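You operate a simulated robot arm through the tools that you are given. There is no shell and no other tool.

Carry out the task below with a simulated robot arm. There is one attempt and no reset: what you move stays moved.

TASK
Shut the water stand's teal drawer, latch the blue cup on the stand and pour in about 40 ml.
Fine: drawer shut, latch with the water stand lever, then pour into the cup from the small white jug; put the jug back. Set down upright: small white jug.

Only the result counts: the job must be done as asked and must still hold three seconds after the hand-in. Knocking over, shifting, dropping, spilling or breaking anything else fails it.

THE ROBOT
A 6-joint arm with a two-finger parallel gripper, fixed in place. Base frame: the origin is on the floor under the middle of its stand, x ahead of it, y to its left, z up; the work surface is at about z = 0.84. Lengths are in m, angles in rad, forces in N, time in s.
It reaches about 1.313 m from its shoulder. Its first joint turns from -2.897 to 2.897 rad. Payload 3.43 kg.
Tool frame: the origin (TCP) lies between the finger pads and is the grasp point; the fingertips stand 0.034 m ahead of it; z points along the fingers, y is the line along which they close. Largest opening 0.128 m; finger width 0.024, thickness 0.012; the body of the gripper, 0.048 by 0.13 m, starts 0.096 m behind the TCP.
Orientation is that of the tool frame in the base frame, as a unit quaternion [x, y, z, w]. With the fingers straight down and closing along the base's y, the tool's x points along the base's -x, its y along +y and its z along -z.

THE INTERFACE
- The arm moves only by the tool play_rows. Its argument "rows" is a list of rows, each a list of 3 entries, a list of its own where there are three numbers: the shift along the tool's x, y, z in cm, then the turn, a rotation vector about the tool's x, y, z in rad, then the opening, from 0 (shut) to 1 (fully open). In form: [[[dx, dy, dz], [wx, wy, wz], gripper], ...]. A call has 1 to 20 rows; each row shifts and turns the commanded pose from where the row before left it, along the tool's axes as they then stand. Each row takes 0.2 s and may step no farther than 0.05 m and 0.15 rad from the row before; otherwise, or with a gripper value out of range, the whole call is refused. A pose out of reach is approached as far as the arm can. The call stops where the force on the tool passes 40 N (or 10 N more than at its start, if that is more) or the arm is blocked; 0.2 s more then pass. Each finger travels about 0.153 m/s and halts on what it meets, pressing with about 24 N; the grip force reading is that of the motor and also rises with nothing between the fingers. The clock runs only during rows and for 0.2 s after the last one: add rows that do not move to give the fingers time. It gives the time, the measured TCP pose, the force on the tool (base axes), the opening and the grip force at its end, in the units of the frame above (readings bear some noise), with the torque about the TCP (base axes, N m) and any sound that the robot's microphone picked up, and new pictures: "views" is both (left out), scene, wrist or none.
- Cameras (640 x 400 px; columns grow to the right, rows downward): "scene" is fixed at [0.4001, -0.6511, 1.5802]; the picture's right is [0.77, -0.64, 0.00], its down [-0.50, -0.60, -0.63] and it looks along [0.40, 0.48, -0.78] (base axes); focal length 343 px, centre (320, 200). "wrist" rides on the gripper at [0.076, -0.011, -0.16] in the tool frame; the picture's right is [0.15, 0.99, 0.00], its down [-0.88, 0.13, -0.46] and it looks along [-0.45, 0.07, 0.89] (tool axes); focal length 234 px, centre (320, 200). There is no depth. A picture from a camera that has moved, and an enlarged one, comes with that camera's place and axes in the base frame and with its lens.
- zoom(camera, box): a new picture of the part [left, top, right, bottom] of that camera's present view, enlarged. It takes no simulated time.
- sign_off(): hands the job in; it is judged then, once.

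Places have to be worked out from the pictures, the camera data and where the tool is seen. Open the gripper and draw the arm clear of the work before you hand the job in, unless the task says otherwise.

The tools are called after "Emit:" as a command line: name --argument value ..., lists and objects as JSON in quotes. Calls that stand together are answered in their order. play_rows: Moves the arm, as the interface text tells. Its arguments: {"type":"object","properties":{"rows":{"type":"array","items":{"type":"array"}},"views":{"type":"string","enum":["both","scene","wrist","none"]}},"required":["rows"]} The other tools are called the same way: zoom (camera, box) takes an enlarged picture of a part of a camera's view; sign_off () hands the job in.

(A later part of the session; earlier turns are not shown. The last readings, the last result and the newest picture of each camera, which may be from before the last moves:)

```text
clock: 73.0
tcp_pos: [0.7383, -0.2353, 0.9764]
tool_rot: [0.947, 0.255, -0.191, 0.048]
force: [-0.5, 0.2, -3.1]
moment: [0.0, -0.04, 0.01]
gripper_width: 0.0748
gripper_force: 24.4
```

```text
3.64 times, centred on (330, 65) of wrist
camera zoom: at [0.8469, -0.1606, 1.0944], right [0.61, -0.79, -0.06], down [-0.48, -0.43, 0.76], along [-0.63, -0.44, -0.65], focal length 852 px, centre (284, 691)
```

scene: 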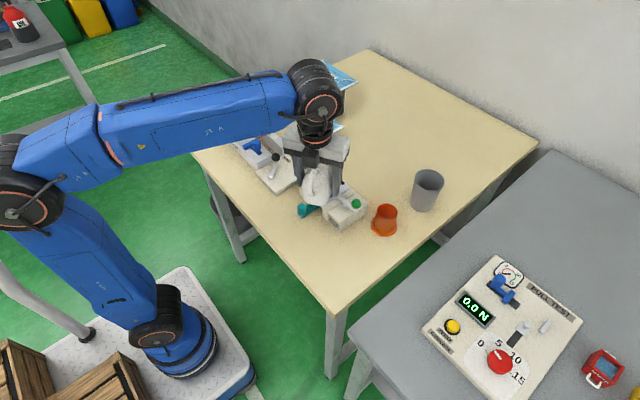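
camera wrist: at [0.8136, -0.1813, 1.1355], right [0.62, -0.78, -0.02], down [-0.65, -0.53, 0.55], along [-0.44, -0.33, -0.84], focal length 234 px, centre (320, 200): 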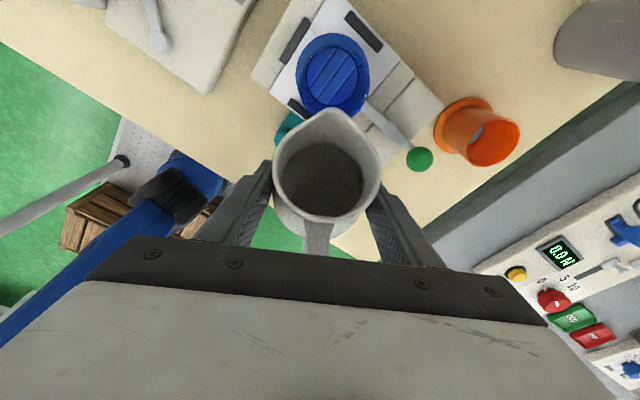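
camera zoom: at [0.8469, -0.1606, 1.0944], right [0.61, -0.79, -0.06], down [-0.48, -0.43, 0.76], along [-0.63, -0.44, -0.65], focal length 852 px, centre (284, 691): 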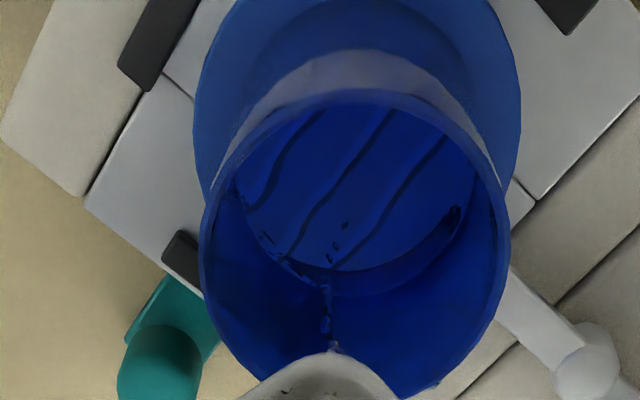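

Water is clearly accumulating. I untilt the jug to stop the flow and get a near-vertical view to measure the level.

Emit:
play_rows --rows '[[[0, 0, 0], [0, 0.05, 0], 0.45], [[0, 0, 0], [0, 0.06, 0], 0.45], [[0, 0, 0], [0, 0.06, 0], 0.45], [[0, 0, 0], [0, 0.06, 0], 0.45], [[0, 0, 0], [0, 0.06, 0], 0.45], [[0, 0, 0], [0, 0.06, 0], 0.45], [[0, 0, 0], [0, 0.06, 0], 0.45], [[0, 0, 0], [0, 0.05, 0], 0.45], [[0, 0, 0], [0, 0, 0], 0.45], [[0, 0, 0], [0, 0, 0], 0.45], [[0, 0, 0], [0, 0, 0], 0.45]]' --views "wrist"

Emit:
zoom --camera "wrist" --box '[290, 45, 370, 125]'

Emit:
zoom --camera "wrist" --box '[270, 30, 420, 180]'

```text
clock: 75.4
tcp_pos: [0.7406, -0.2356, 0.9753]
tool_rot: [0.965, 0.259, 0.03, -0.011]
force: [1.1, 0.5, -3.0]
moment: [-0.01, -0.02, 0.01]
gripper_width: 0.0745
gripper_force: 24.0
camera wrist: at [0.7907, -0.1946, 1.1407], right [0.62, -0.78, 0.01], down [-0.72, -0.57, 0.4], along [-0.31, -0.25, -0.92], focal length 234 px, centre (320, 200)
```

wrist: 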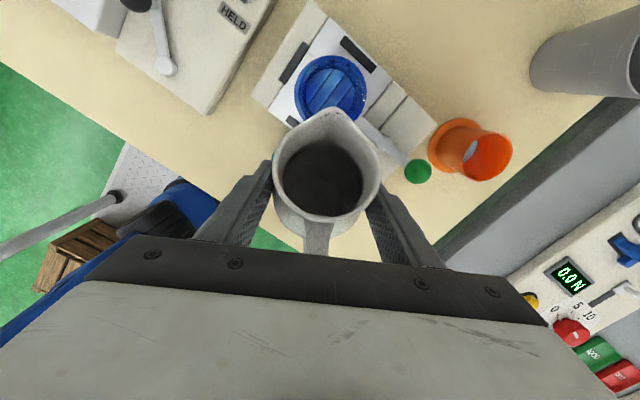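

```text
5.00 times, centred on (330, 85) of wrist
camera zoom: at [0.7907, -0.1946, 1.1407], right [0.62, -0.78, 0.01], down [-0.72, -0.57, 0.4], along [-0.31, -0.25, -0.92], focal length 1171 px, centre (270, 775)
```

zoom: 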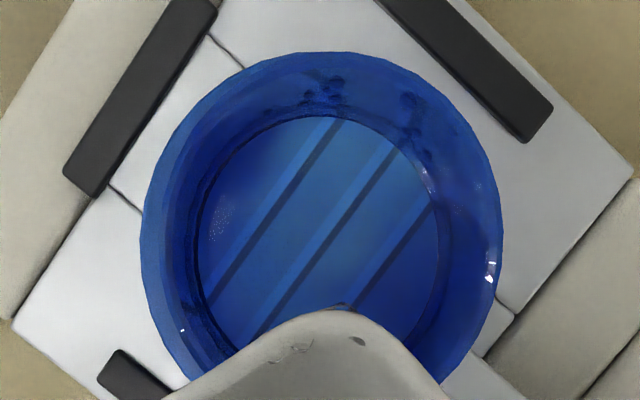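

```text
2.67 times, centred on (345, 105) of wrist
camera zoom: at [0.7907, -0.1946, 1.1407], right [0.62, -0.78, 0.01], down [-0.72, -0.57, 0.4], along [-0.31, -0.25, -0.92], focal length 624 px, centre (253, 453)
```

zoom: 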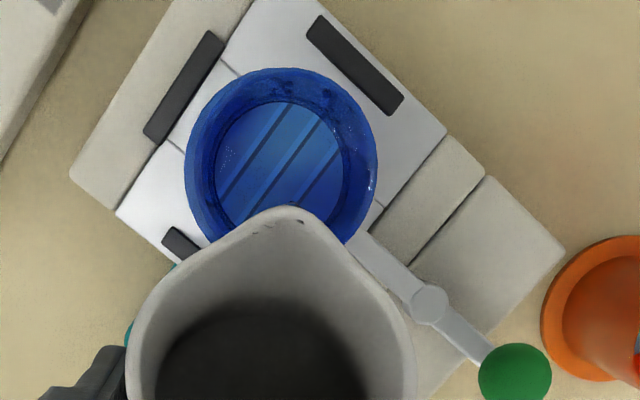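

Emit:
zoom --camera "wrist" --box '[305, 53, 360, 108]'

Emit:
zoom --camera "scene" --box '[300, 150, 360, 210]'

```text
7.27 times, centred on (332, 80) of wrist
camera zoom: at [0.7907, -0.1946, 1.1407], right [0.62, -0.78, 0.01], down [-0.72, -0.57, 0.4], along [-0.31, -0.25, -0.92], focal length 1703 px, centre (229, 1069)
```

zoom: 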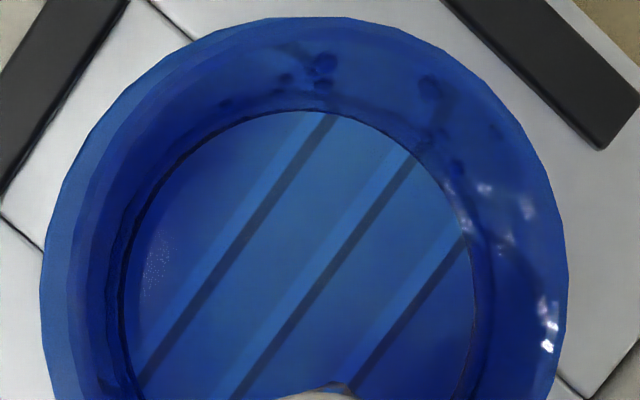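

```text
6.67 times, centred on (330, 180) of scene
camera zoom: at [0.4001, -0.6511, 1.5802], right [0.77, -0.64, 0.0], down [-0.5, -0.6, -0.63], along [0.4, 0.48, -0.78], focal length 2288 px, centre (253, 333)
```

zoom: 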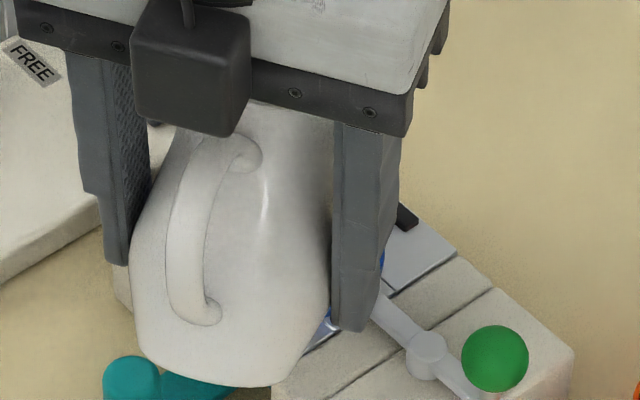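

The waterline is not distinct from this angle. I raise the jug and shift it aside so that both cameras get a free view into the cup.

Emit:
play_rows --rows '[[[0.06, 0, -1.0], [0, 0.03, 0], 0.45], [[0.13, 0, -2.0], [0, 0.05, 0], 0.45], [[0.13, 0, -2.0], [0, 0.05, 0], 0.45], [[0.06, 0, -1.0], [0, 0.03, 0], 0.45], [[0, -1.2, 0], [0, 0, 0], 0.45], [[0, -2.4, 0], [0, 0, 0], 0.45], [[0, -2.4, 0], [0, 0, 0], 0.45], [[0, -2.4, 0], [0, 0, 0], 0.45], [[0, -2.4, 0], [0, 0, 0], 0.45], [[0, -1.2, 0], [0, 0, 0], 0.45], [[0, 0, 0], [0, 0, 0], 0.45], [[0, 0, 0], [0, 0, 0], 0.45]]' --views "both"

Emit:
zoom --camera "scene" --box '[305, 160, 350, 205]'

Emit:
zoom --camera "scene" --box '[314, 162, 340, 188]'

```text
clock: 78.0
tcp_pos: [0.676, -0.1331, 1.037]
tool_rot: [0.96, 0.257, 0.108, -0.031]
force: [-0.2, -0.6, -3.2]
moment: [-0.01, 0.01, 0.01]
gripper_width: 0.0747
gripper_force: 23.6
camera wrist: at [0.7034, -0.104, 1.2092], right [0.62, -0.79, 0.03], down [-0.77, -0.59, 0.25], along [-0.18, -0.18, -0.97], focal length 234 px, centre (320, 200)
```

scene: 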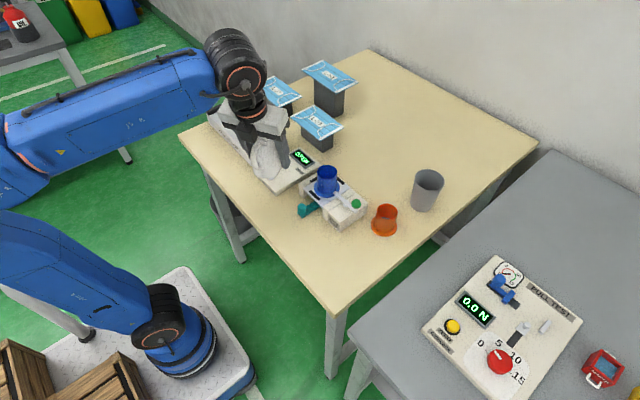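
wrist: 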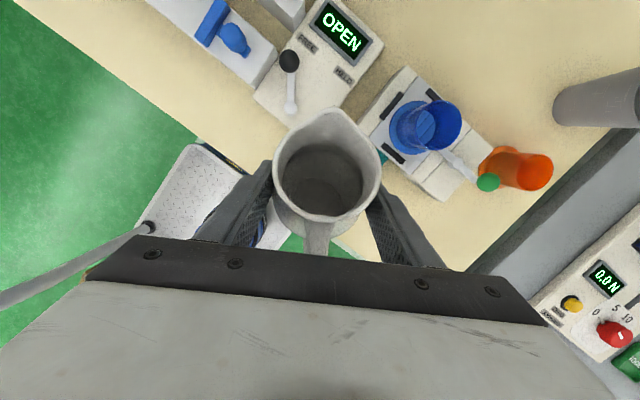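

```text
8.89 times, centred on (328, 182) of scene
camera zoom: at [0.4001, -0.6511, 1.5802], right [0.77, -0.64, 0.0], down [-0.5, -0.6, -0.63], along [0.4, 0.48, -0.78], focal length 3050 px, centre (253, 356)
```

zoom: 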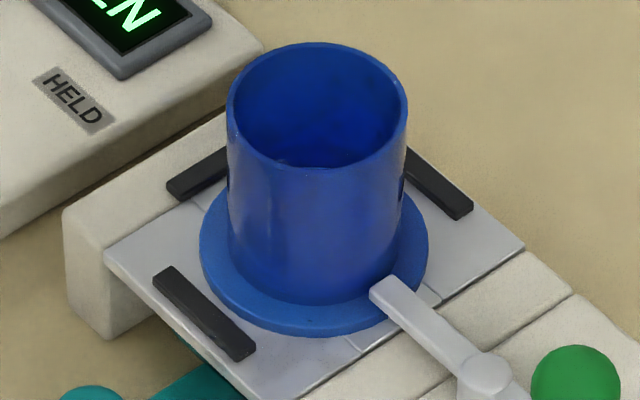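

```text
15.38 times, centred on (327, 175) of scene
camera zoom: at [0.4001, -0.6511, 1.5802], right [0.77, -0.64, 0.0], down [-0.5, -0.6, -0.63], along [0.4, 0.48, -0.78], focal length 5279 px, centre (212, 585)
```

zoom: 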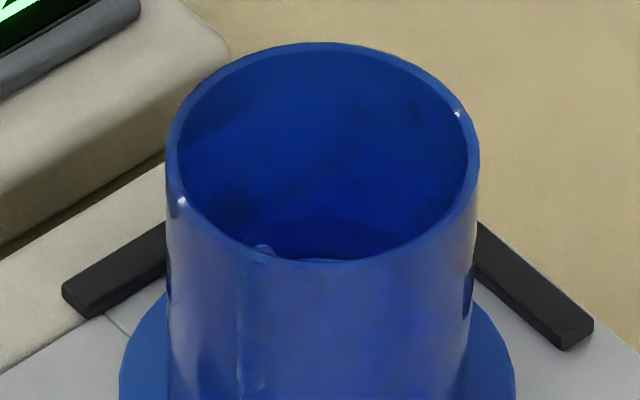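

The water level is only just at the limit of visibility here, so perhaps 10 ml is in. I check the outside of the cup for stray drops.

Emit:
zoom --camera "scene" --box '[316, 175, 336, 200]'

Emit:
zoom --camera "wrist" --box '[380, 85, 480, 200]'

Emit:
zoom --camera "wrist" --box '[270, 100, 390, 220]'

```text
16.00 times, centred on (326, 188) of scene
camera zoom: at [0.4001, -0.6511, 1.5802], right [0.77, -0.64, 0.0], down [-0.5, -0.6, -0.63], along [0.4, 0.48, -0.78], focal length 5490 px, centre (224, 400)
```

zoom: 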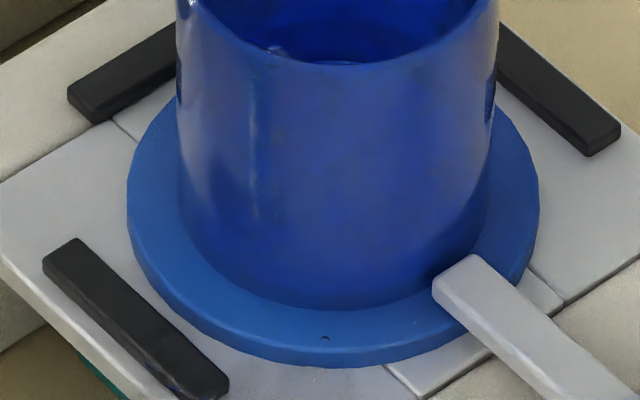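

```text
3.48 times, centred on (430, 142) of wrist
camera zoom: at [0.7034, -0.104, 1.2092], right [0.62, -0.79, 0.03], down [-0.77, -0.59, 0.25], along [-0.18, -0.18, -0.97], focal length 814 px, centre (-63, 400)
```

zoom: 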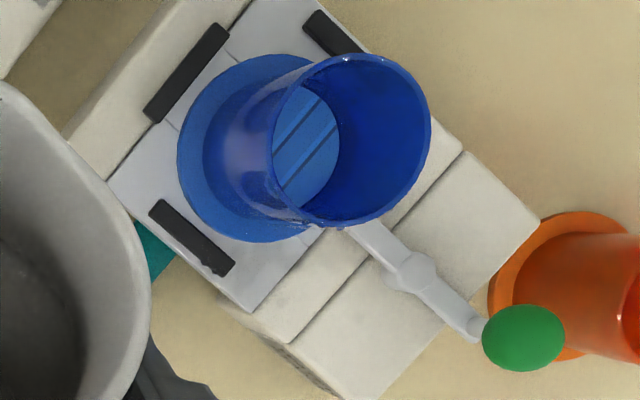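

```text
3.33 times, centred on (330, 160) of wrist
camera zoom: at [0.7034, -0.104, 1.2092], right [0.62, -0.79, 0.03], down [-0.77, -0.59, 0.25], along [-0.18, -0.18, -0.97], focal length 781 px, centre (287, 333)
```

zoom: 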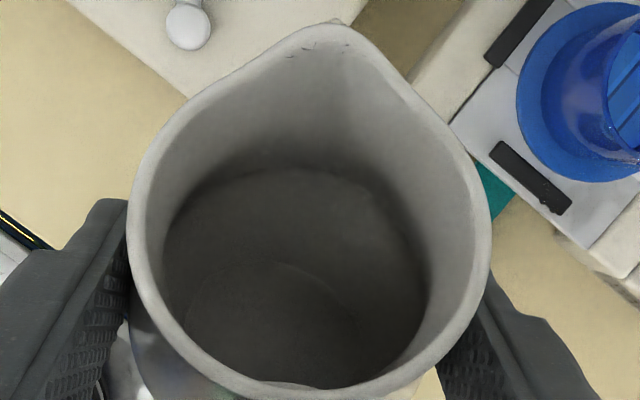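

Emit:
zoom --camera "wrist" --box '[410, 135, 460, 205]'

Emit:
zoom --camera "scene" --box '[300, 185, 340, 225]'

Emit:
zoom --camera "wrist" --box '[390, 95, 450, 155]'

```text
5.71 times, centred on (435, 170) of wrist
camera zoom: at [0.7034, -0.104, 1.2092], right [0.62, -0.79, 0.03], down [-0.77, -0.59, 0.25], along [-0.18, -0.18, -0.97], focal length 1338 px, centre (-337, 371)
```

zoom: 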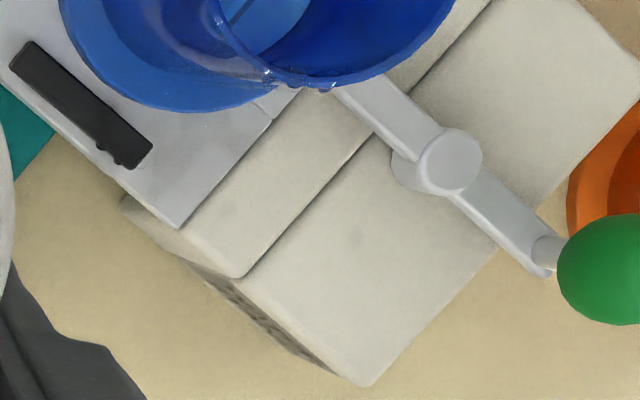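

```text
10.00 times, centred on (320, 205) of scene
camera zoom: at [0.4001, -0.6511, 1.5802], right [0.77, -0.64, 0.0], down [-0.5, -0.6, -0.63], along [0.4, 0.48, -0.78], focal length 3431 px, centre (320, 150)
```

zoom: 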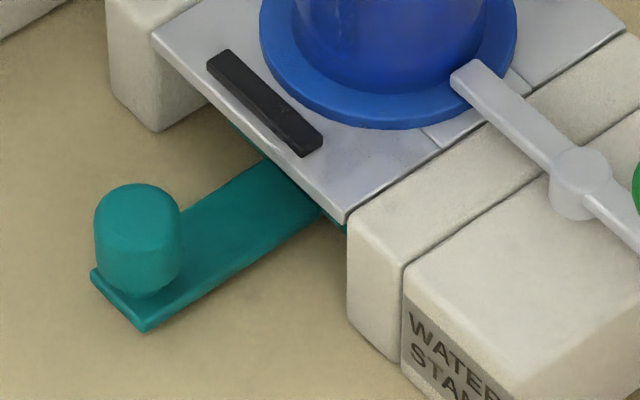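

```text
6.67 times, centred on (420, 125) of wrist
camera zoom: at [0.7034, -0.104, 1.2092], right [0.62, -0.79, 0.03], down [-0.77, -0.59, 0.25], along [-0.18, -0.18, -0.97], focal length 1561 px, centre (-347, 700)
```

zoom: 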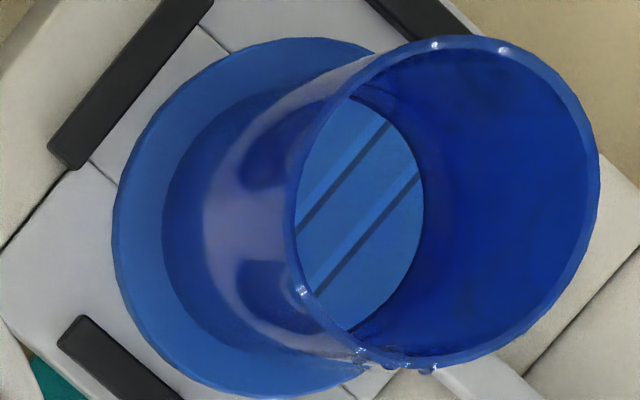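

A few tiny drops clung to the near rim and one pad — the slow dribble runs back under the spout, so the next pour should be brisker. First I zoom hard into the cup and jug to judge how much has gone across.

Emit:
zoom --camera "scene" --box '[319, 170, 335, 180]'

Emit:
zoom --camera "wrist" --box '[410, 98, 440, 128]'

Emit:
zoom --camera "wrist" --box '[280, 135, 375, 215]'

```text
16.00 times, centred on (327, 175) of scene
camera zoom: at [0.4001, -0.6511, 1.5802], right [0.77, -0.64, 0.0], down [-0.5, -0.6, -0.63], along [0.4, 0.48, -0.78], focal length 5490 px, centre (208, 600)
```

zoom: 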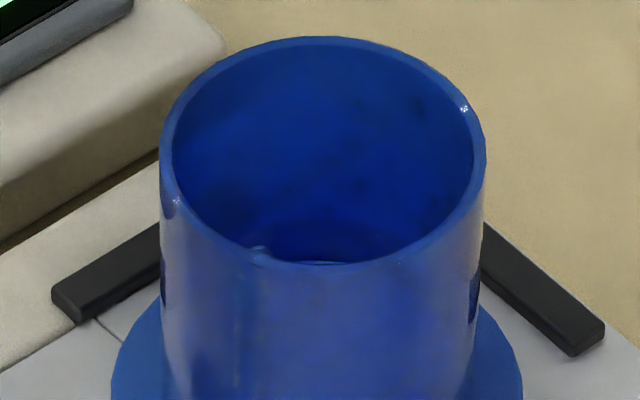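

```text
13.33 times, centred on (425, 113) of wrist
camera zoom: at [0.7034, -0.104, 1.2092], right [0.62, -0.79, 0.03], down [-0.77, -0.59, 0.25], along [-0.18, -0.18, -0.97], focal length 3122 px, centre (-1080, 1360)
```

zoom: 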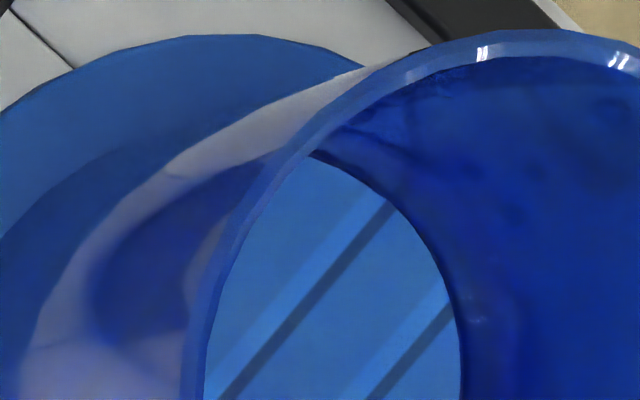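

```text
5.00 times, centred on (328, 175) of wrist
camera zoom: at [0.7034, -0.104, 1.2092], right [0.62, -0.79, 0.03], down [-0.77, -0.59, 0.25], along [-0.18, -0.18, -0.97], focal length 1171 px, centre (282, 325)
```

zoom: 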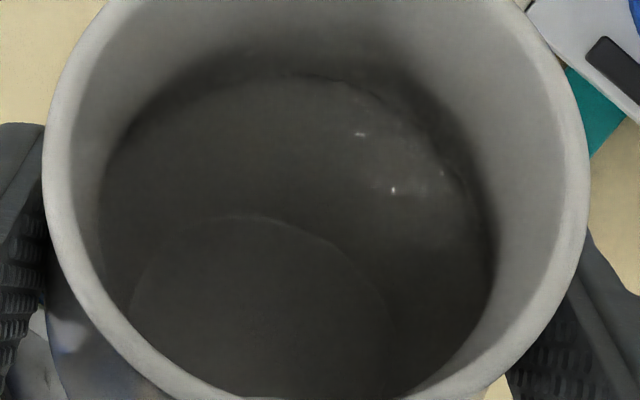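

The jug seems to have lost more than I see in the cup, so I examine the cup floor type more carefully, comparing with the identical orange cup, and look for water elsewhere.

Emit:
zoom --camera "wrist" --box '[470, 135, 560, 205]'

Emit:
zoom --camera "scene" --box '[365, 195, 405, 240]'

Emit:
zoom --camera "scene" --box '[290, 180, 350, 235]'

```text
5.71 times, centred on (515, 170) of wrist
camera zoom: at [0.7034, -0.104, 1.2092], right [0.62, -0.79, 0.03], down [-0.77, -0.59, 0.25], along [-0.18, -0.18, -0.97], focal length 1338 px, centre (-794, 371)
```

zoom: 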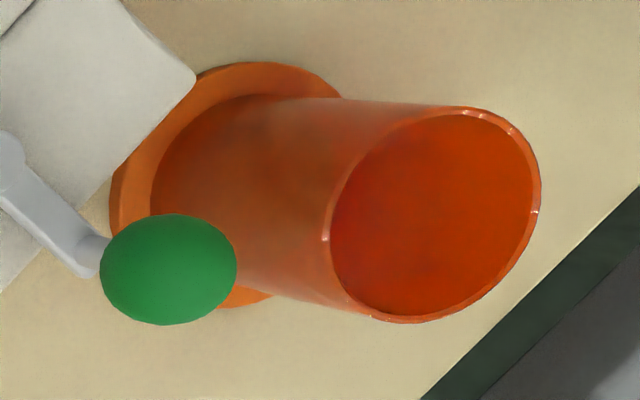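

```text
8.89 times, centred on (385, 218) of scene
camera zoom: at [0.4001, -0.6511, 1.5802], right [0.77, -0.64, 0.0], down [-0.5, -0.6, -0.63], along [0.4, 0.48, -0.78], focal length 3050 px, centre (-258, 44)
```

zoom: 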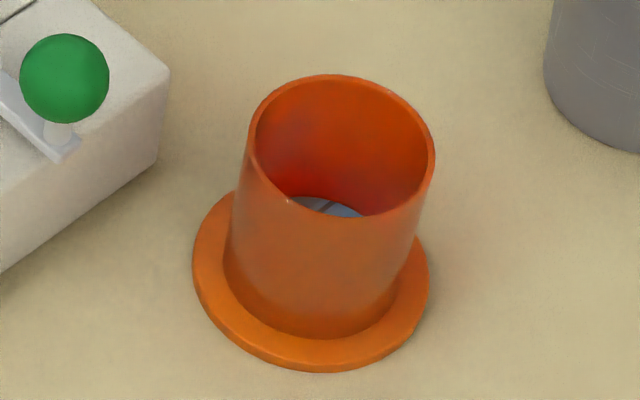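

```text
7.27 times, centred on (320, 208) of scene
camera zoom: at [0.4001, -0.6511, 1.5802], right [0.77, -0.64, 0.0], down [-0.5, -0.6, -0.63], along [0.4, 0.48, -0.78], focal length 2496 px, centre (320, 146)
```

zoom: 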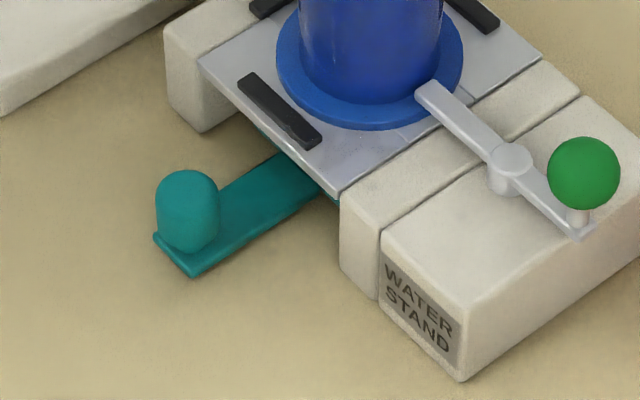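

Observation: the wavy water layer seen earlier in the cup is gone and the floor slats look like drain slots — the cup is evidently a dripper that drains through the stand into the shut tray. So I must measure from the jug's own level. I bring the jug exactly upright and compare with the pre-pour picture.

Emit:
play_rows --rows '[[[0, 0, 0], [0, 0.04, 0], 0.45], [[0, 0, 0], [0, 0.07, 0], 0.45], [[0, 0, 0], [0, 0.07, 0], 0.45], [[0, 0, 0], [0, 0.07, 0], 0.45], [[0, 0, 0], [0, 0.07, 0], 0.45], [[0, 0, 0], [0, 0.07, 0], 0.45], [[0, 0, 0], [0, 0.05, 0], 0.45], [[0, 0, 0], [0, 0.02, 0], 0.45], [[0, 0, 0], [0, 0, 0], 0.45], [[0, 0, 0], [0, 0, 0], 0.45], [[0, 0, 0], [0, 0, 0], 0.45]]' --views "wrist"

Emit:
zoom --camera "wrist" --box '[220, 80, 420, 260]'

Emit:
zoom --camera "wrist" --box '[280, 130, 380, 220]'

```text
clock: 80.4
tcp_pos: [0.6757, -0.1342, 1.0384]
tool_rot: [0.91, 0.244, 0.323, -0.089]
force: [0.4, 0.6, -1.8]
moment: [-0.03, -0.05, 0.0]
gripper_width: 0.0747
gripper_force: 23.6
camera wrist: at [0.6339, -0.1462, 1.2087], right [0.59, -0.8, 0.09], down [-0.78, -0.6, -0.2], along [0.21, 0.05, -0.98], focal length 234 px, centre (320, 200)
```

wrist: 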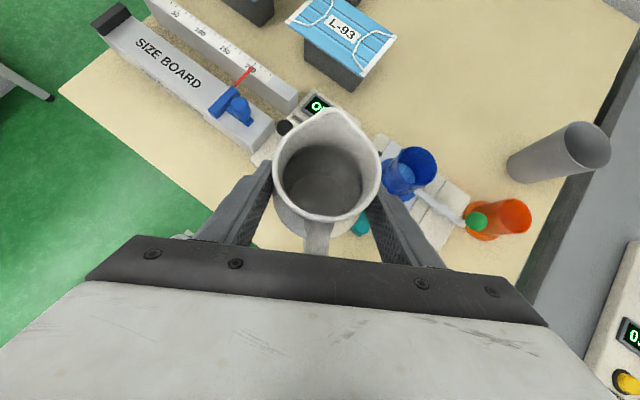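

```text
2.22 times, centred on (320, 170) of wrist
camera zoom: at [0.6339, -0.1462, 1.2087], right [0.59, -0.8, 0.09], down [-0.78, -0.6, -0.2], along [0.21, 0.05, -0.98], focal length 520 px, centre (320, 267)
```

zoom: 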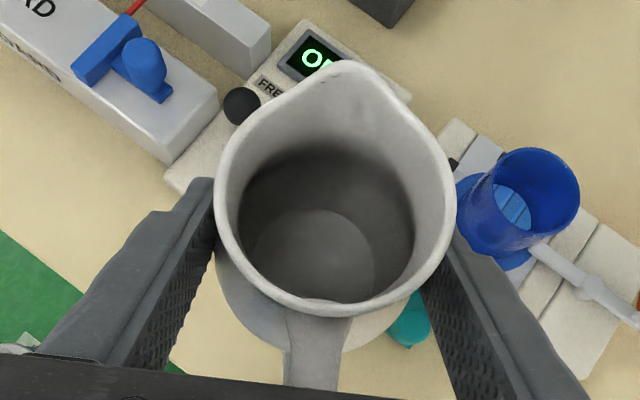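

```text
4.44 times, centred on (330, 175) of wrist
camera zoom: at [0.6339, -0.1462, 1.2087], right [0.59, -0.8, 0.09], down [-0.78, -0.6, -0.2], along [0.21, 0.05, -0.98], focal length 1041 px, centre (276, 311)
```

zoom: 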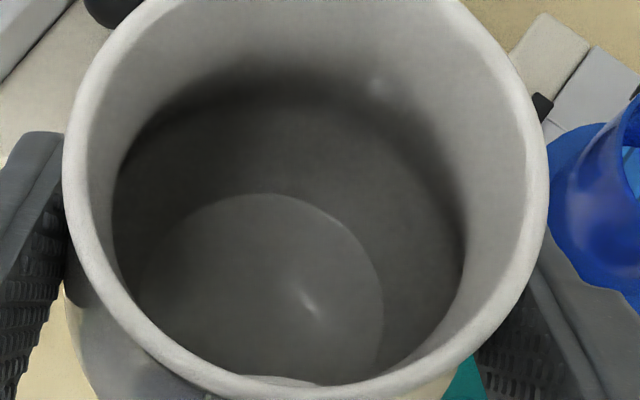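

No clear waterline is visible in this light. I take a series of still force readings to weigh the jug.

Emit:
play_rows --rows '[[[0, 0, 0], [0, 0, 0], 0.45]]' --views "none"

Emit:
play_rows --rows '[[[0, 0, 0], [0, 0, 0], 0.45]]' --views "none"

Emit:
play_rows --rows '[[[0, 0, 0], [0, 0, 0], 0.45]]' --views "none"

Emit:
play_rows --rows '[[[0, 0, 0], [0, 0, 0], 0.45]]' --views "none"

Emit:
play_rows --rows '[[[0, 0, 0], [0, 0, 0], 0.45]]' --views "none"

Emit:
play_rows --rows '[[[0, 0, 0], [0, 0, 0], 0.45]]' --views "none"

Emit:
zoom --camera "wrist" --box '[300, 135, 360, 200]'

```text
clock: 80.8
tcp_pos: [0.6767, -0.134, 1.0384]
tool_rot: [0.911, 0.243, 0.322, -0.088]
force: [0.6, 0.6, -3.5]
moment: [0.03, -0.02, 0.02]
gripper_width: 0.0745
gripper_force: 23.5
```

```text
clock: 81.2
tcp_pos: [0.6756, -0.1338, 1.0369]
tool_rot: [0.91, 0.243, 0.323, -0.089]
force: [-0.6, 0.4, -3.6]
moment: [0.03, 0.02, 0.04]
gripper_width: 0.0747
gripper_force: 24.5
```

```text
clock: 81.6
tcp_pos: [0.676, -0.134, 1.0372]
tool_rot: [0.911, 0.243, 0.322, -0.088]
force: [-0.2, 0.5, -2.8]
moment: [0.01, -0.03, 0.02]
gripper_width: 0.0749
gripper_force: 23.9
```

```text
clock: 82.0
tcp_pos: [0.6754, -0.1343, 1.0372]
tool_rot: [0.91, 0.243, 0.323, -0.088]
force: [0.3, 0.7, -3.8]
moment: [0.03, 0.0, -0.01]
gripper_width: 0.0748
gripper_force: 23.2
```

```text
clock: 82.4
tcp_pos: [0.676, -0.1342, 1.0366]
tool_rot: [0.911, 0.243, 0.322, -0.088]
force: [0.3, -0.5, -2.8]
moment: [-0.03, -0.01, -0.02]
gripper_width: 0.0748
gripper_force: 24.2
```

```text
clock: 82.8
tcp_pos: [0.6756, -0.1345, 1.0375]
tool_rot: [0.911, 0.243, 0.323, -0.088]
force: [-0.3, 0.1, -3.1]
moment: [-0.01, -0.03, -0.01]
gripper_width: 0.0747
gripper_force: 24.0
```

```text
6.15 times, centred on (330, 168) of wrist
camera zoom: at [0.6339, -0.1462, 1.2087], right [0.59, -0.8, 0.09], down [-0.78, -0.6, -0.2], along [0.21, 0.05, -0.98], focal length 1441 px, centre (258, 400)
```

zoom: 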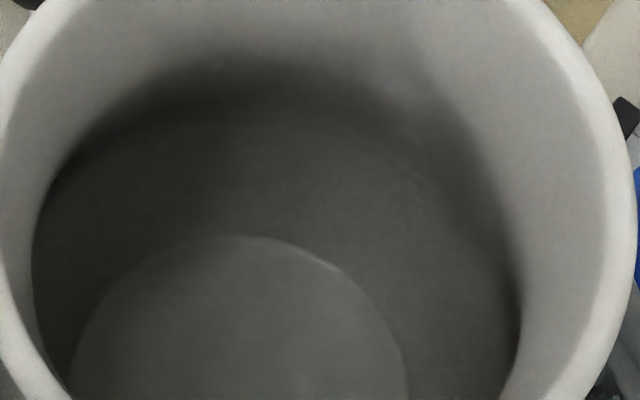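

Mean weight is about 3.1 N versus about 3.5 N before, but too noisy. The waterline shows up when the surface is disturbed, so I make a small nudge and photograph immediately.

Emit:
play_rows --rows '[[[0, 0.7, 0], [0, 0, 0], 0.45]]' --views "none"

Emit:
zoom --camera "wrist" --box '[220, 80, 420, 260]'

Emit:
zoom --camera "wrist" --box '[280, 130, 380, 220]'

```text
clock: 83.2
tcp_pos: [0.6793, -0.1397, 1.0368]
tool_rot: [0.91, 0.243, 0.323, -0.088]
force: [-0.7, 0.2, -3.7]
moment: [0.03, 0.0, 0.0]
gripper_width: 0.0751
gripper_force: 24.4
```

```text
2.22 times, centred on (320, 170) of wrist
camera zoom: at [0.6376, -0.1531, 1.2082], right [0.59, -0.8, 0.09], down [-0.78, -0.6, -0.2], along [0.21, 0.05, -0.98], focal length 520 px, centre (320, 267)
```

zoom: 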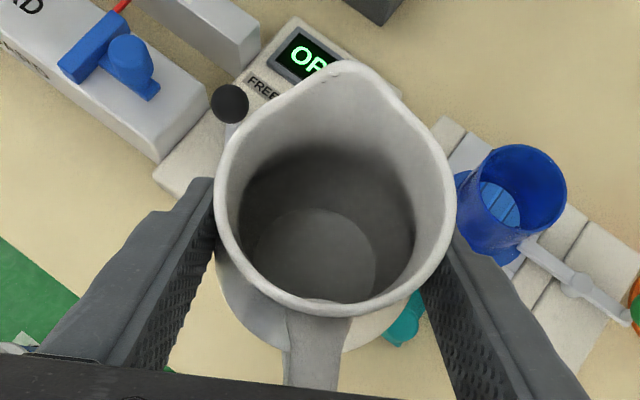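

```text
4.44 times, centred on (330, 175) of wrist
camera zoom: at [0.6376, -0.1531, 1.2082], right [0.59, -0.8, 0.09], down [-0.78, -0.6, -0.2], along [0.21, 0.05, -0.98], focal length 1041 px, centre (276, 311)
```

zoom: 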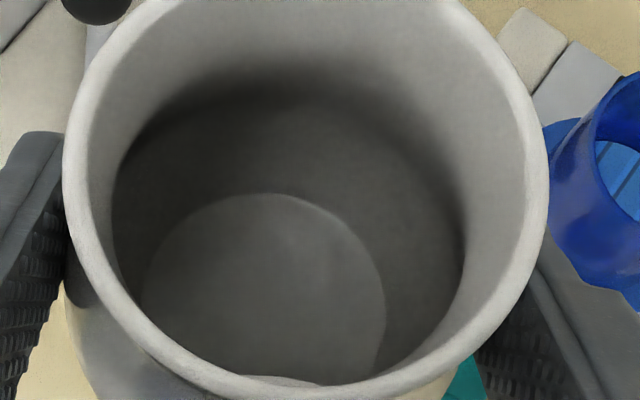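

Emit:
zoom --camera "wrist" --box '[305, 135, 345, 175]'

Emit:
zoom --camera "wrist" --box '[340, 150, 370, 180]'

Emit:
zoom --camera "wrist" --box '[280, 150, 310, 180]'

```text
10.00 times, centred on (325, 155) of wrist
camera zoom: at [0.6376, -0.1531, 1.2082], right [0.59, -0.8, 0.09], down [-0.78, -0.6, -0.2], along [0.21, 0.05, -0.98], focal length 2342 px, centre (270, 650)
```

zoom: 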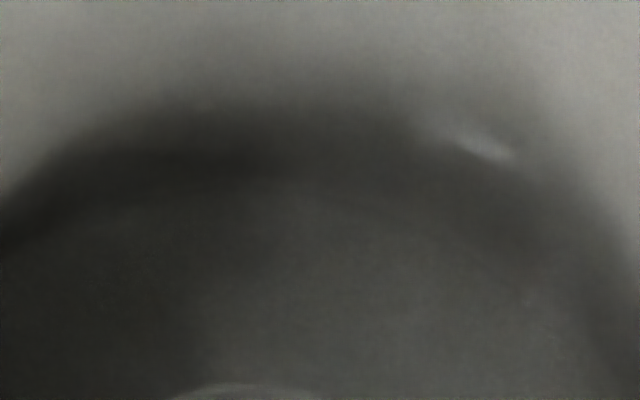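

```text
13.33 times, centred on (355, 165) of wrist
camera zoom: at [0.6376, -0.1531, 1.2082], right [0.59, -0.8, 0.09], down [-0.78, -0.6, -0.2], along [0.21, 0.05, -0.98], focal length 3122 px, centre (-147, 667)
```

zoom: 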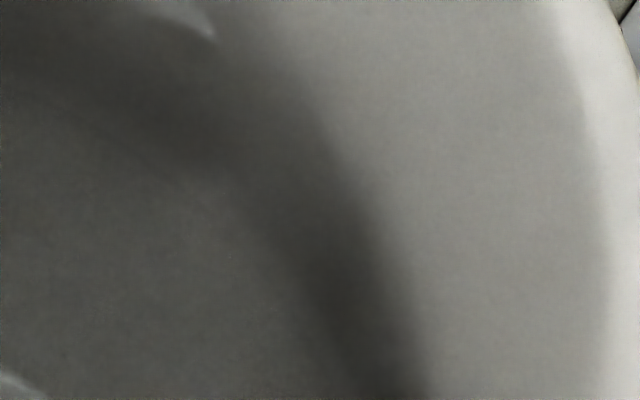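

```text
13.33 times, centred on (295, 165) of wrist
camera zoom: at [0.6376, -0.1531, 1.2082], right [0.59, -0.8, 0.09], down [-0.78, -0.6, -0.2], along [0.21, 0.05, -0.98], focal length 3122 px, centre (653, 667)
```

zoom: 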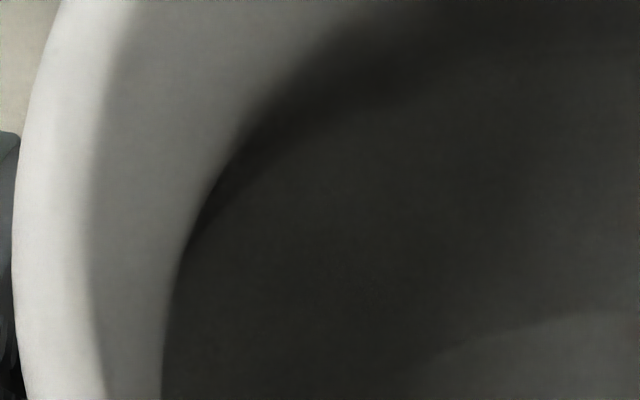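

I compare the cup interior in the fixed scene view with the pre-pour picture, using the very same zoom boxes.

Emit:
zoom --camera "scene" --box '[312, 160, 342, 200]'

Emit:
zoom --camera "scene" --box '[319, 170, 335, 180]'

Emit:
zoom --camera "wrist" --box '[420, 130, 480, 190]'

```text
10.00 times, centred on (327, 180) of scene
camera zoom: at [0.4001, -0.6511, 1.5802], right [0.77, -0.64, 0.0], down [-0.5, -0.6, -0.63], along [0.4, 0.48, -0.78], focal length 3431 px, centre (250, 400)
```

zoom: 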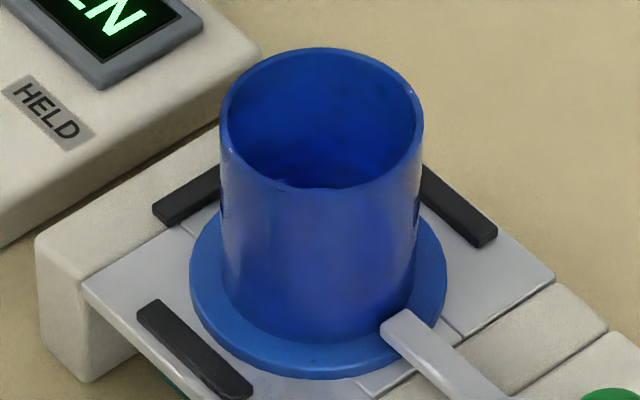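

```text
16.00 times, centred on (327, 175) of scene
camera zoom: at [0.4001, -0.6511, 1.5802], right [0.77, -0.64, 0.0], down [-0.5, -0.6, -0.63], along [0.4, 0.48, -0.78], focal length 5490 px, centre (208, 600)
```

zoom: 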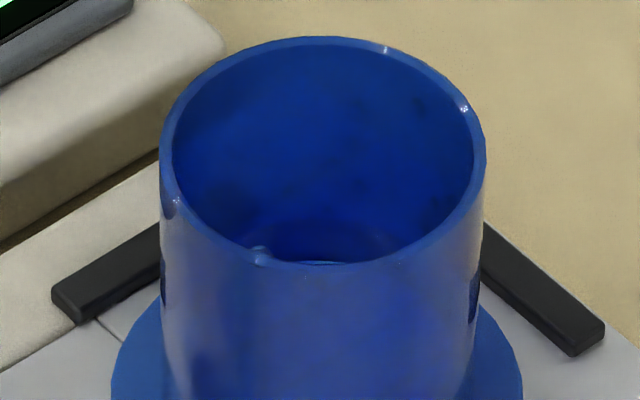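

```text
6.67 times, centred on (450, 160) of wrist
camera zoom: at [0.6376, -0.1531, 1.2082], right [0.59, -0.8, 0.09], down [-0.78, -0.6, -0.2], along [0.21, 0.05, -0.98], focal length 1561 px, centre (-547, 467)
```

zoom: 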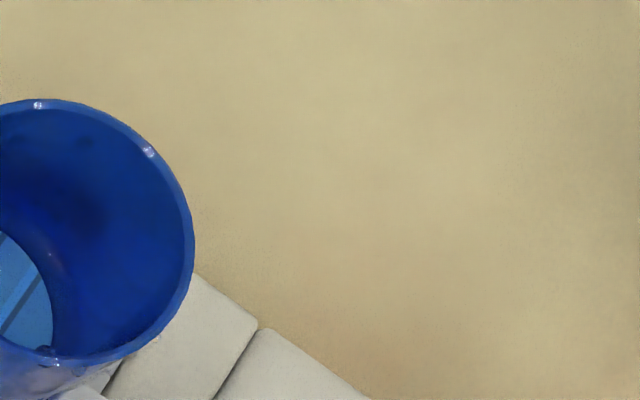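

There is a clear, static arc on the cup's far wall, so the cup does hold water: about z ≈ 0.912, i.e. roughly 20–22 ml over a floor at about 0.899. I need about 18 ml more, poured in brisk short pulses; first I return the jug beside the cup and pre-tilt.

Emit:
play_rows --rows '[[[0, 1.2, 0], [0, 0, 0], 0.45], [[0, 2.2, 0], [0, 0, 0], 0.45], [[0, 2.3, 0], [0, 0, 0], 0.45], [[0, 2.3, 0], [0, 0, 0], 0.45], [[0, 2.2, 0], [0, 0, 0], 0.45], [[0, 1.1, 0], [0, 0, 0], 0.45], [[0, 0, 0], [0, -0.05, 0], 0.45], [[0, 0, 0], [0, -0.08, 0], 0.45], [[0, 0, 0], [0, -0.08, 0], 0.45], [[0, 0, 0], [0, -0.08, 0], 0.45], [[0, 0, 0], [0, -0.08, 0], 0.45], [[0, 0, 0], [0, -0.08, 0], 0.45], [[0, 0, 0], [0, -0.08, 0], 0.45], [[0, 0, 0], [0, -0.07, 0], 0.45], [[0, 0, 0], [0, 0, 0], 0.45], [[0, 0, 0], [0, 0, 0], 0.45]]' --views "wrist"

Emit:
zoom --camera "wrist" --box '[280, 50, 380, 150]'

```text
clock: 86.6
tcp_pos: [0.7364, -0.2397, 1.038]
tool_rot: [0.965, 0.258, 0.04, -0.013]
force: [-0.3, 0.0, -3.5]
moment: [0.01, -0.03, 0.0]
gripper_width: 0.0749
gripper_force: 24.2
camera wrist: at [0.7841, -0.1989, 1.2022], right [0.62, -0.78, 0.01], down [-0.73, -0.57, 0.38], along [-0.29, -0.24, -0.92], focal length 234 px, centre (320, 200)
```

wrist: 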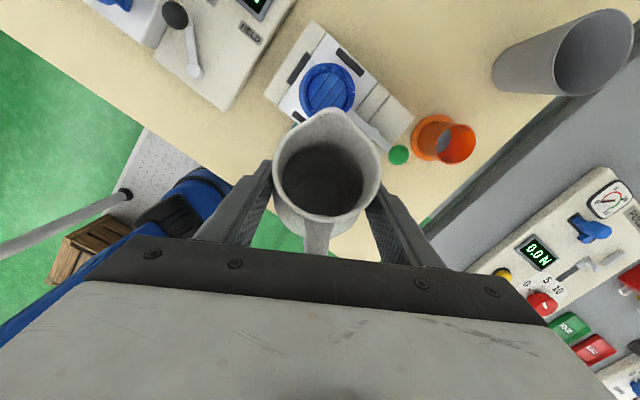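

```text
4.00 times, centred on (330, 100) of wrist
camera zoom: at [0.7841, -0.1989, 1.2022], right [0.62, -0.78, 0.01], down [-0.73, -0.57, 0.38], along [-0.29, -0.24, -0.92], focal length 937 px, centre (280, 600)
```

zoom: 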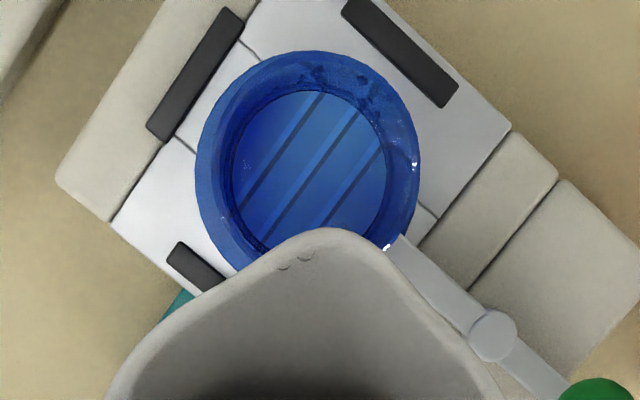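

The jug is back beside the cup, about 9 mm short of the ideal distance. I move forward 9 mm and down 53 mm, then pre-tilt to about 52°.

Emit:
play_rows --rows '[[[0.09, 0, 1.07], [0, 0, 0], 0.45], [[0.13, 0, 1.61], [0, 0, 0], 0.45], [[0.13, 0, 1.61], [0, 0, 0], 0.45], [[0.09, 0, 1.07], [0, 0, 0], 0.45], [[0, 0, 0], [0, -0.05, 0], 0.45], [[0, 0, 0], [0, -0.08, 0], 0.45], [[0, 0, 0], [0, -0.08, 0], 0.45], [[0, 0, 0], [0, -0.07, 0], 0.45], [[0, 0, 0], [0, -0.02, 0], 0.45], [[0, 0, 0], [0, 0, 0], 0.45], [[0, 0, 0], [0, 0, 0], 0.45]]' --views "none"

Emit:
zoom --camera "wrist" --box '[260, 20, 400, 220]'

Emit:
zoom --camera "wrist" --box '[290, 20, 370, 120]'

```text
clock: 89.0
tcp_pos: [0.7439, -0.233, 0.9826]
tool_rot: [0.96, 0.258, -0.105, 0.026]
force: [0.0, -0.7, -2.7]
moment: [0.0, -0.04, -0.01]
gripper_width: 0.0745
gripper_force: 23.9
```

```text
2.00 times, centred on (330, 120) of wrist
camera zoom: at [0.8322, -0.1707, 1.1226], right [0.62, -0.78, -0.04], down [-0.59, -0.5, 0.63], along [-0.51, -0.37, -0.77], focal length 468 px, centre (300, 360)
```

zoom: 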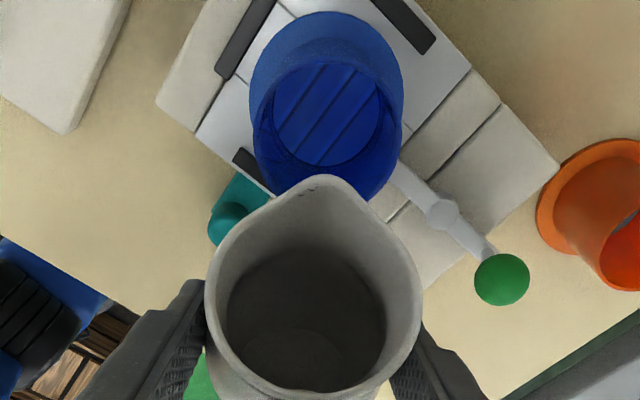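

```text
4.00 times, centred on (330, 70) of wrist
camera zoom: at [0.8322, -0.1707, 1.1226], right [0.62, -0.78, -0.04], down [-0.59, -0.5, 0.63], along [-0.51, -0.37, -0.77], focal length 937 px, centre (280, 720)
```

zoom: 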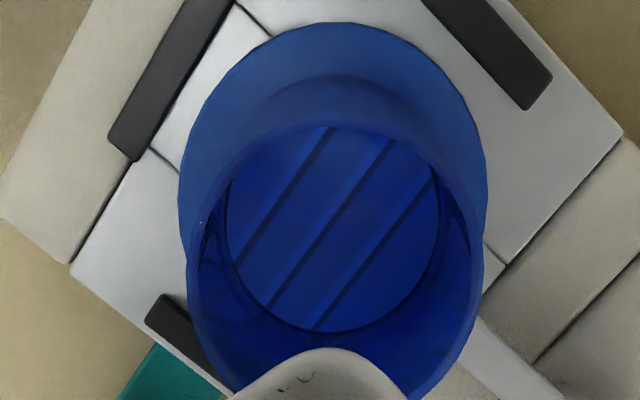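

The spout is now about centred; I back off 3.5 mm to allow for the jet, then do one brisk pour pulse: fast to about 68°, hold 0.4 s, fast back.

Emit:
play_rows --rows '[[[-0.34, 0, 0.07], [0, 0, 0], 0.45], [[0, 0, 0], [0, 0, 0], 0.45], [[0, 0, 0], [0, -0.08, 0], 0.45], [[0, 0, 0], [0, -0.1, 0], 0.45], [[0, 0, 0], [0, -0.1, 0], 0.45], [[0, 0, 0], [0, 0, 0], 0.45], [[0, 0, 0], [0, 0, 0], 0.45]]' --views "none"

Emit:
zoom --camera "wrist" --box '[280, 10, 380, 120]'

Emit:
play_rows --rows '[[[0, 0, 0], [0, 0.13, 0], 0.45], [[0, 0, 0], [0, 0.15, 0], 0.45], [[0, 0, 0], [0, 0.12, 0], 0.45], [[0, 0, 0], [0, 0.1, 0], 0.45], [[0, 0, 0], [0, 0, 0], 0.45]]' --views "none"

Emit:
zoom --camera "wrist" --box '[280, 30, 380, 140]'

```text
clock: 90.6
tcp_pos: [0.7402, -0.2344, 0.9839]
tool_rot: [0.936, 0.253, -0.238, 0.062]
force: [-1.3, 0.3, -2.5]
moment: [-0.02, -0.03, 0.0]
gripper_width: 0.0747
gripper_force: 24.2
```

```text
3.64 times, centred on (330, 65) of wrist
camera zoom: at [0.8581, -0.155, 1.087], right [0.61, -0.79, -0.07], down [-0.42, -0.39, 0.82], along [-0.68, -0.47, -0.57], focal length 852 px, centre (284, 691)
```

zoom: 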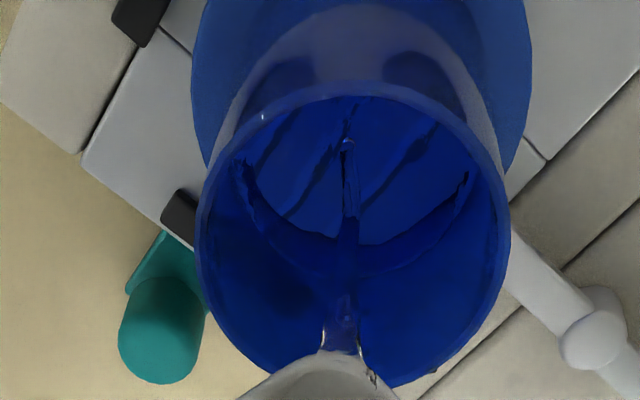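

```text
clock: 91.8
tcp_pos: [0.7408, -0.2335, 0.9827]
tool_rot: [0.966, 0.258, 0.002, -0.002]
force: [-0.5, -0.3, -3.8]
moment: [0.02, -0.01, 0.01]
gripper_width: 0.0748
gripper_force: 24.1
```

```text
3.64 times, centred on (330, 85) of wrist
camera zoom: at [0.8004, -0.1876, 1.1432], right [0.62, -0.78, 0.0], down [-0.7, -0.56, 0.45], along [-0.36, -0.28, -0.89], focal length 852 px, centre (284, 618)
```

zoom: 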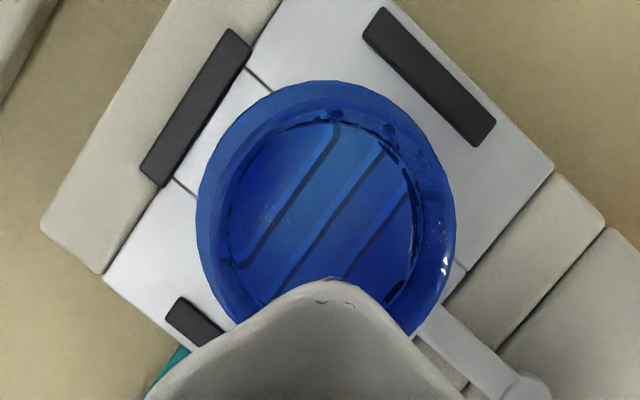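

A clean central stream this time. I move the jug aside again and re-measure the level in the scene view.

Emit:
play_rows --rows '[[[0, 0, -1.0], [0, 0.05, 0], 0.45], [[0, 0, -2.0], [0, 0.05, 0], 0.45], [[0, 0, -2.0], [0, 0.05, 0], 0.45], [[0, 0, -1.0], [0, 0.05, 0], 0.45], [[0, -1.2, 0], [0, 0, 0], 0.45], [[0, -2.4, 0], [0, 0, 0], 0.45], [[0, -2.4, 0], [0, 0, 0], 0.45], [[0, -2.4, 0], [0, 0, 0], 0.45], [[0, -2.4, 0], [0, 0, 0], 0.45], [[0, -1.2, 0], [0, 0, 0], 0.45], [[0, 0, 0], [0, 0, 0], 0.45], [[0, 0, 0], [0, 0, 0], 0.45]]' --views "none"

Emit:
zoom --camera "scene" --box '[312, 160, 342, 200]'

Emit:
zoom --camera "scene" --box '[319, 170, 335, 180]'

Emit:
zoom --camera "wrist" --box '[390, 80, 480, 170]'

```text
clock: 94.4
tcp_pos: [0.6764, -0.1316, 1.046]
tool_rot: [0.961, 0.258, 0.098, -0.029]
force: [0.3, -0.2, -3.4]
moment: [0.02, -0.05, -0.03]
gripper_width: 0.0751
gripper_force: 23.6
```

```text
10.00 times, centred on (327, 180) of scene
camera zoom: at [0.4001, -0.6511, 1.5802], right [0.77, -0.64, 0.0], down [-0.5, -0.6, -0.63], along [0.4, 0.48, -0.78], focal length 3431 px, centre (250, 400)
```

zoom: 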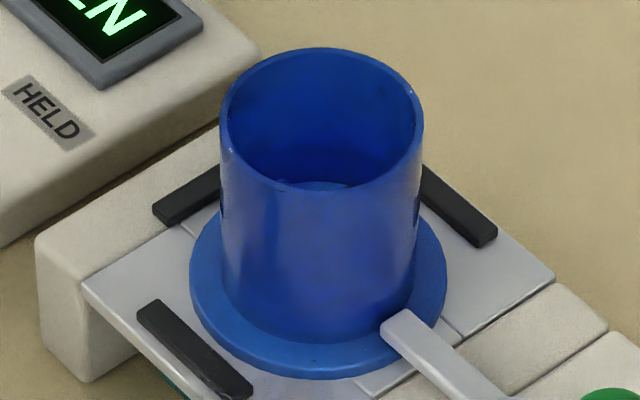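

```text
16.00 times, centred on (327, 175) of scene
camera zoom: at [0.4001, -0.6511, 1.5802], right [0.77, -0.64, 0.0], down [-0.5, -0.6, -0.63], along [0.4, 0.48, -0.78], focal length 5490 px, centre (208, 600)
```

zoom: 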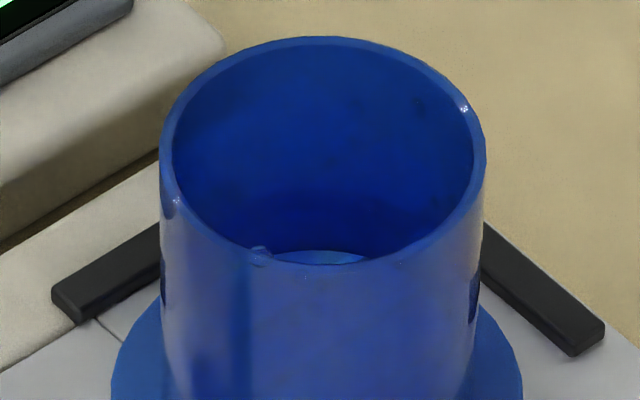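

```text
4.44 times, centred on (435, 125) of wrist
camera zoom: at [0.7066, -0.1027, 1.217], right [0.62, -0.78, 0.03], down [-0.76, -0.59, 0.27], along [-0.2, -0.19, -0.96], focal length 1041 px, centre (-191, 533)
```

zoom: 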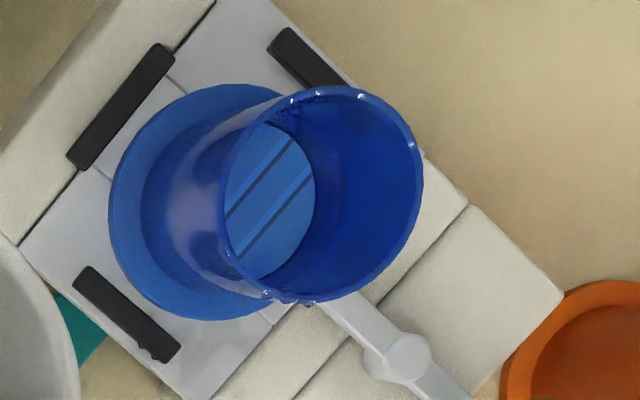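

Refraction of the floor in this fixed view now indicates roughly 18–19 mm of water (about 32 ml). I cross-check with the jug's own waterline, in the same pose as after the first pour.

Emit:
zoom --camera "wrist" --box '[280, 135, 375, 215]'

Emit:
zoom --camera "scene" --box '[320, 172, 334, 182]'

```text
5.00 times, centred on (328, 175) of wrist
camera zoom: at [0.7066, -0.1027, 1.217], right [0.62, -0.78, 0.03], down [-0.76, -0.59, 0.27], along [-0.2, -0.19, -0.96], focal length 1171 px, centre (282, 325)
```

zoom: 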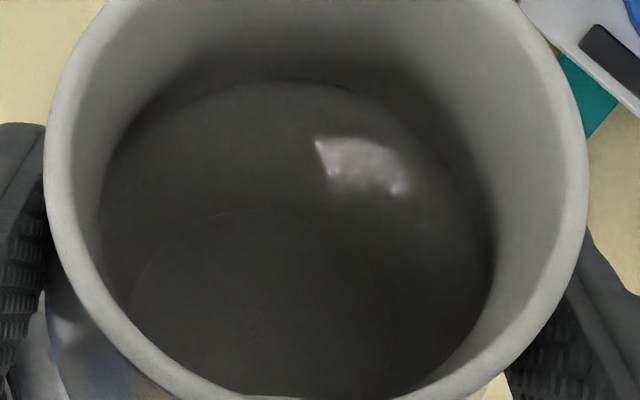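

```text
16.00 times, centred on (327, 177) of scene
camera zoom: at [0.4001, -0.6511, 1.5802], right [0.77, -0.64, 0.0], down [-0.5, -0.6, -0.63], along [0.4, 0.48, -0.78], focal length 5490 px, centre (208, 568)
```

zoom: 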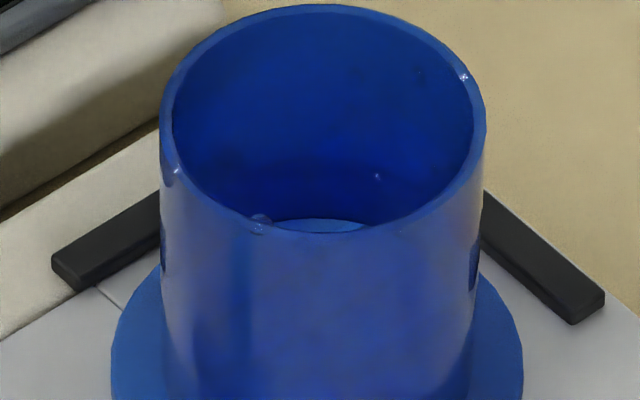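

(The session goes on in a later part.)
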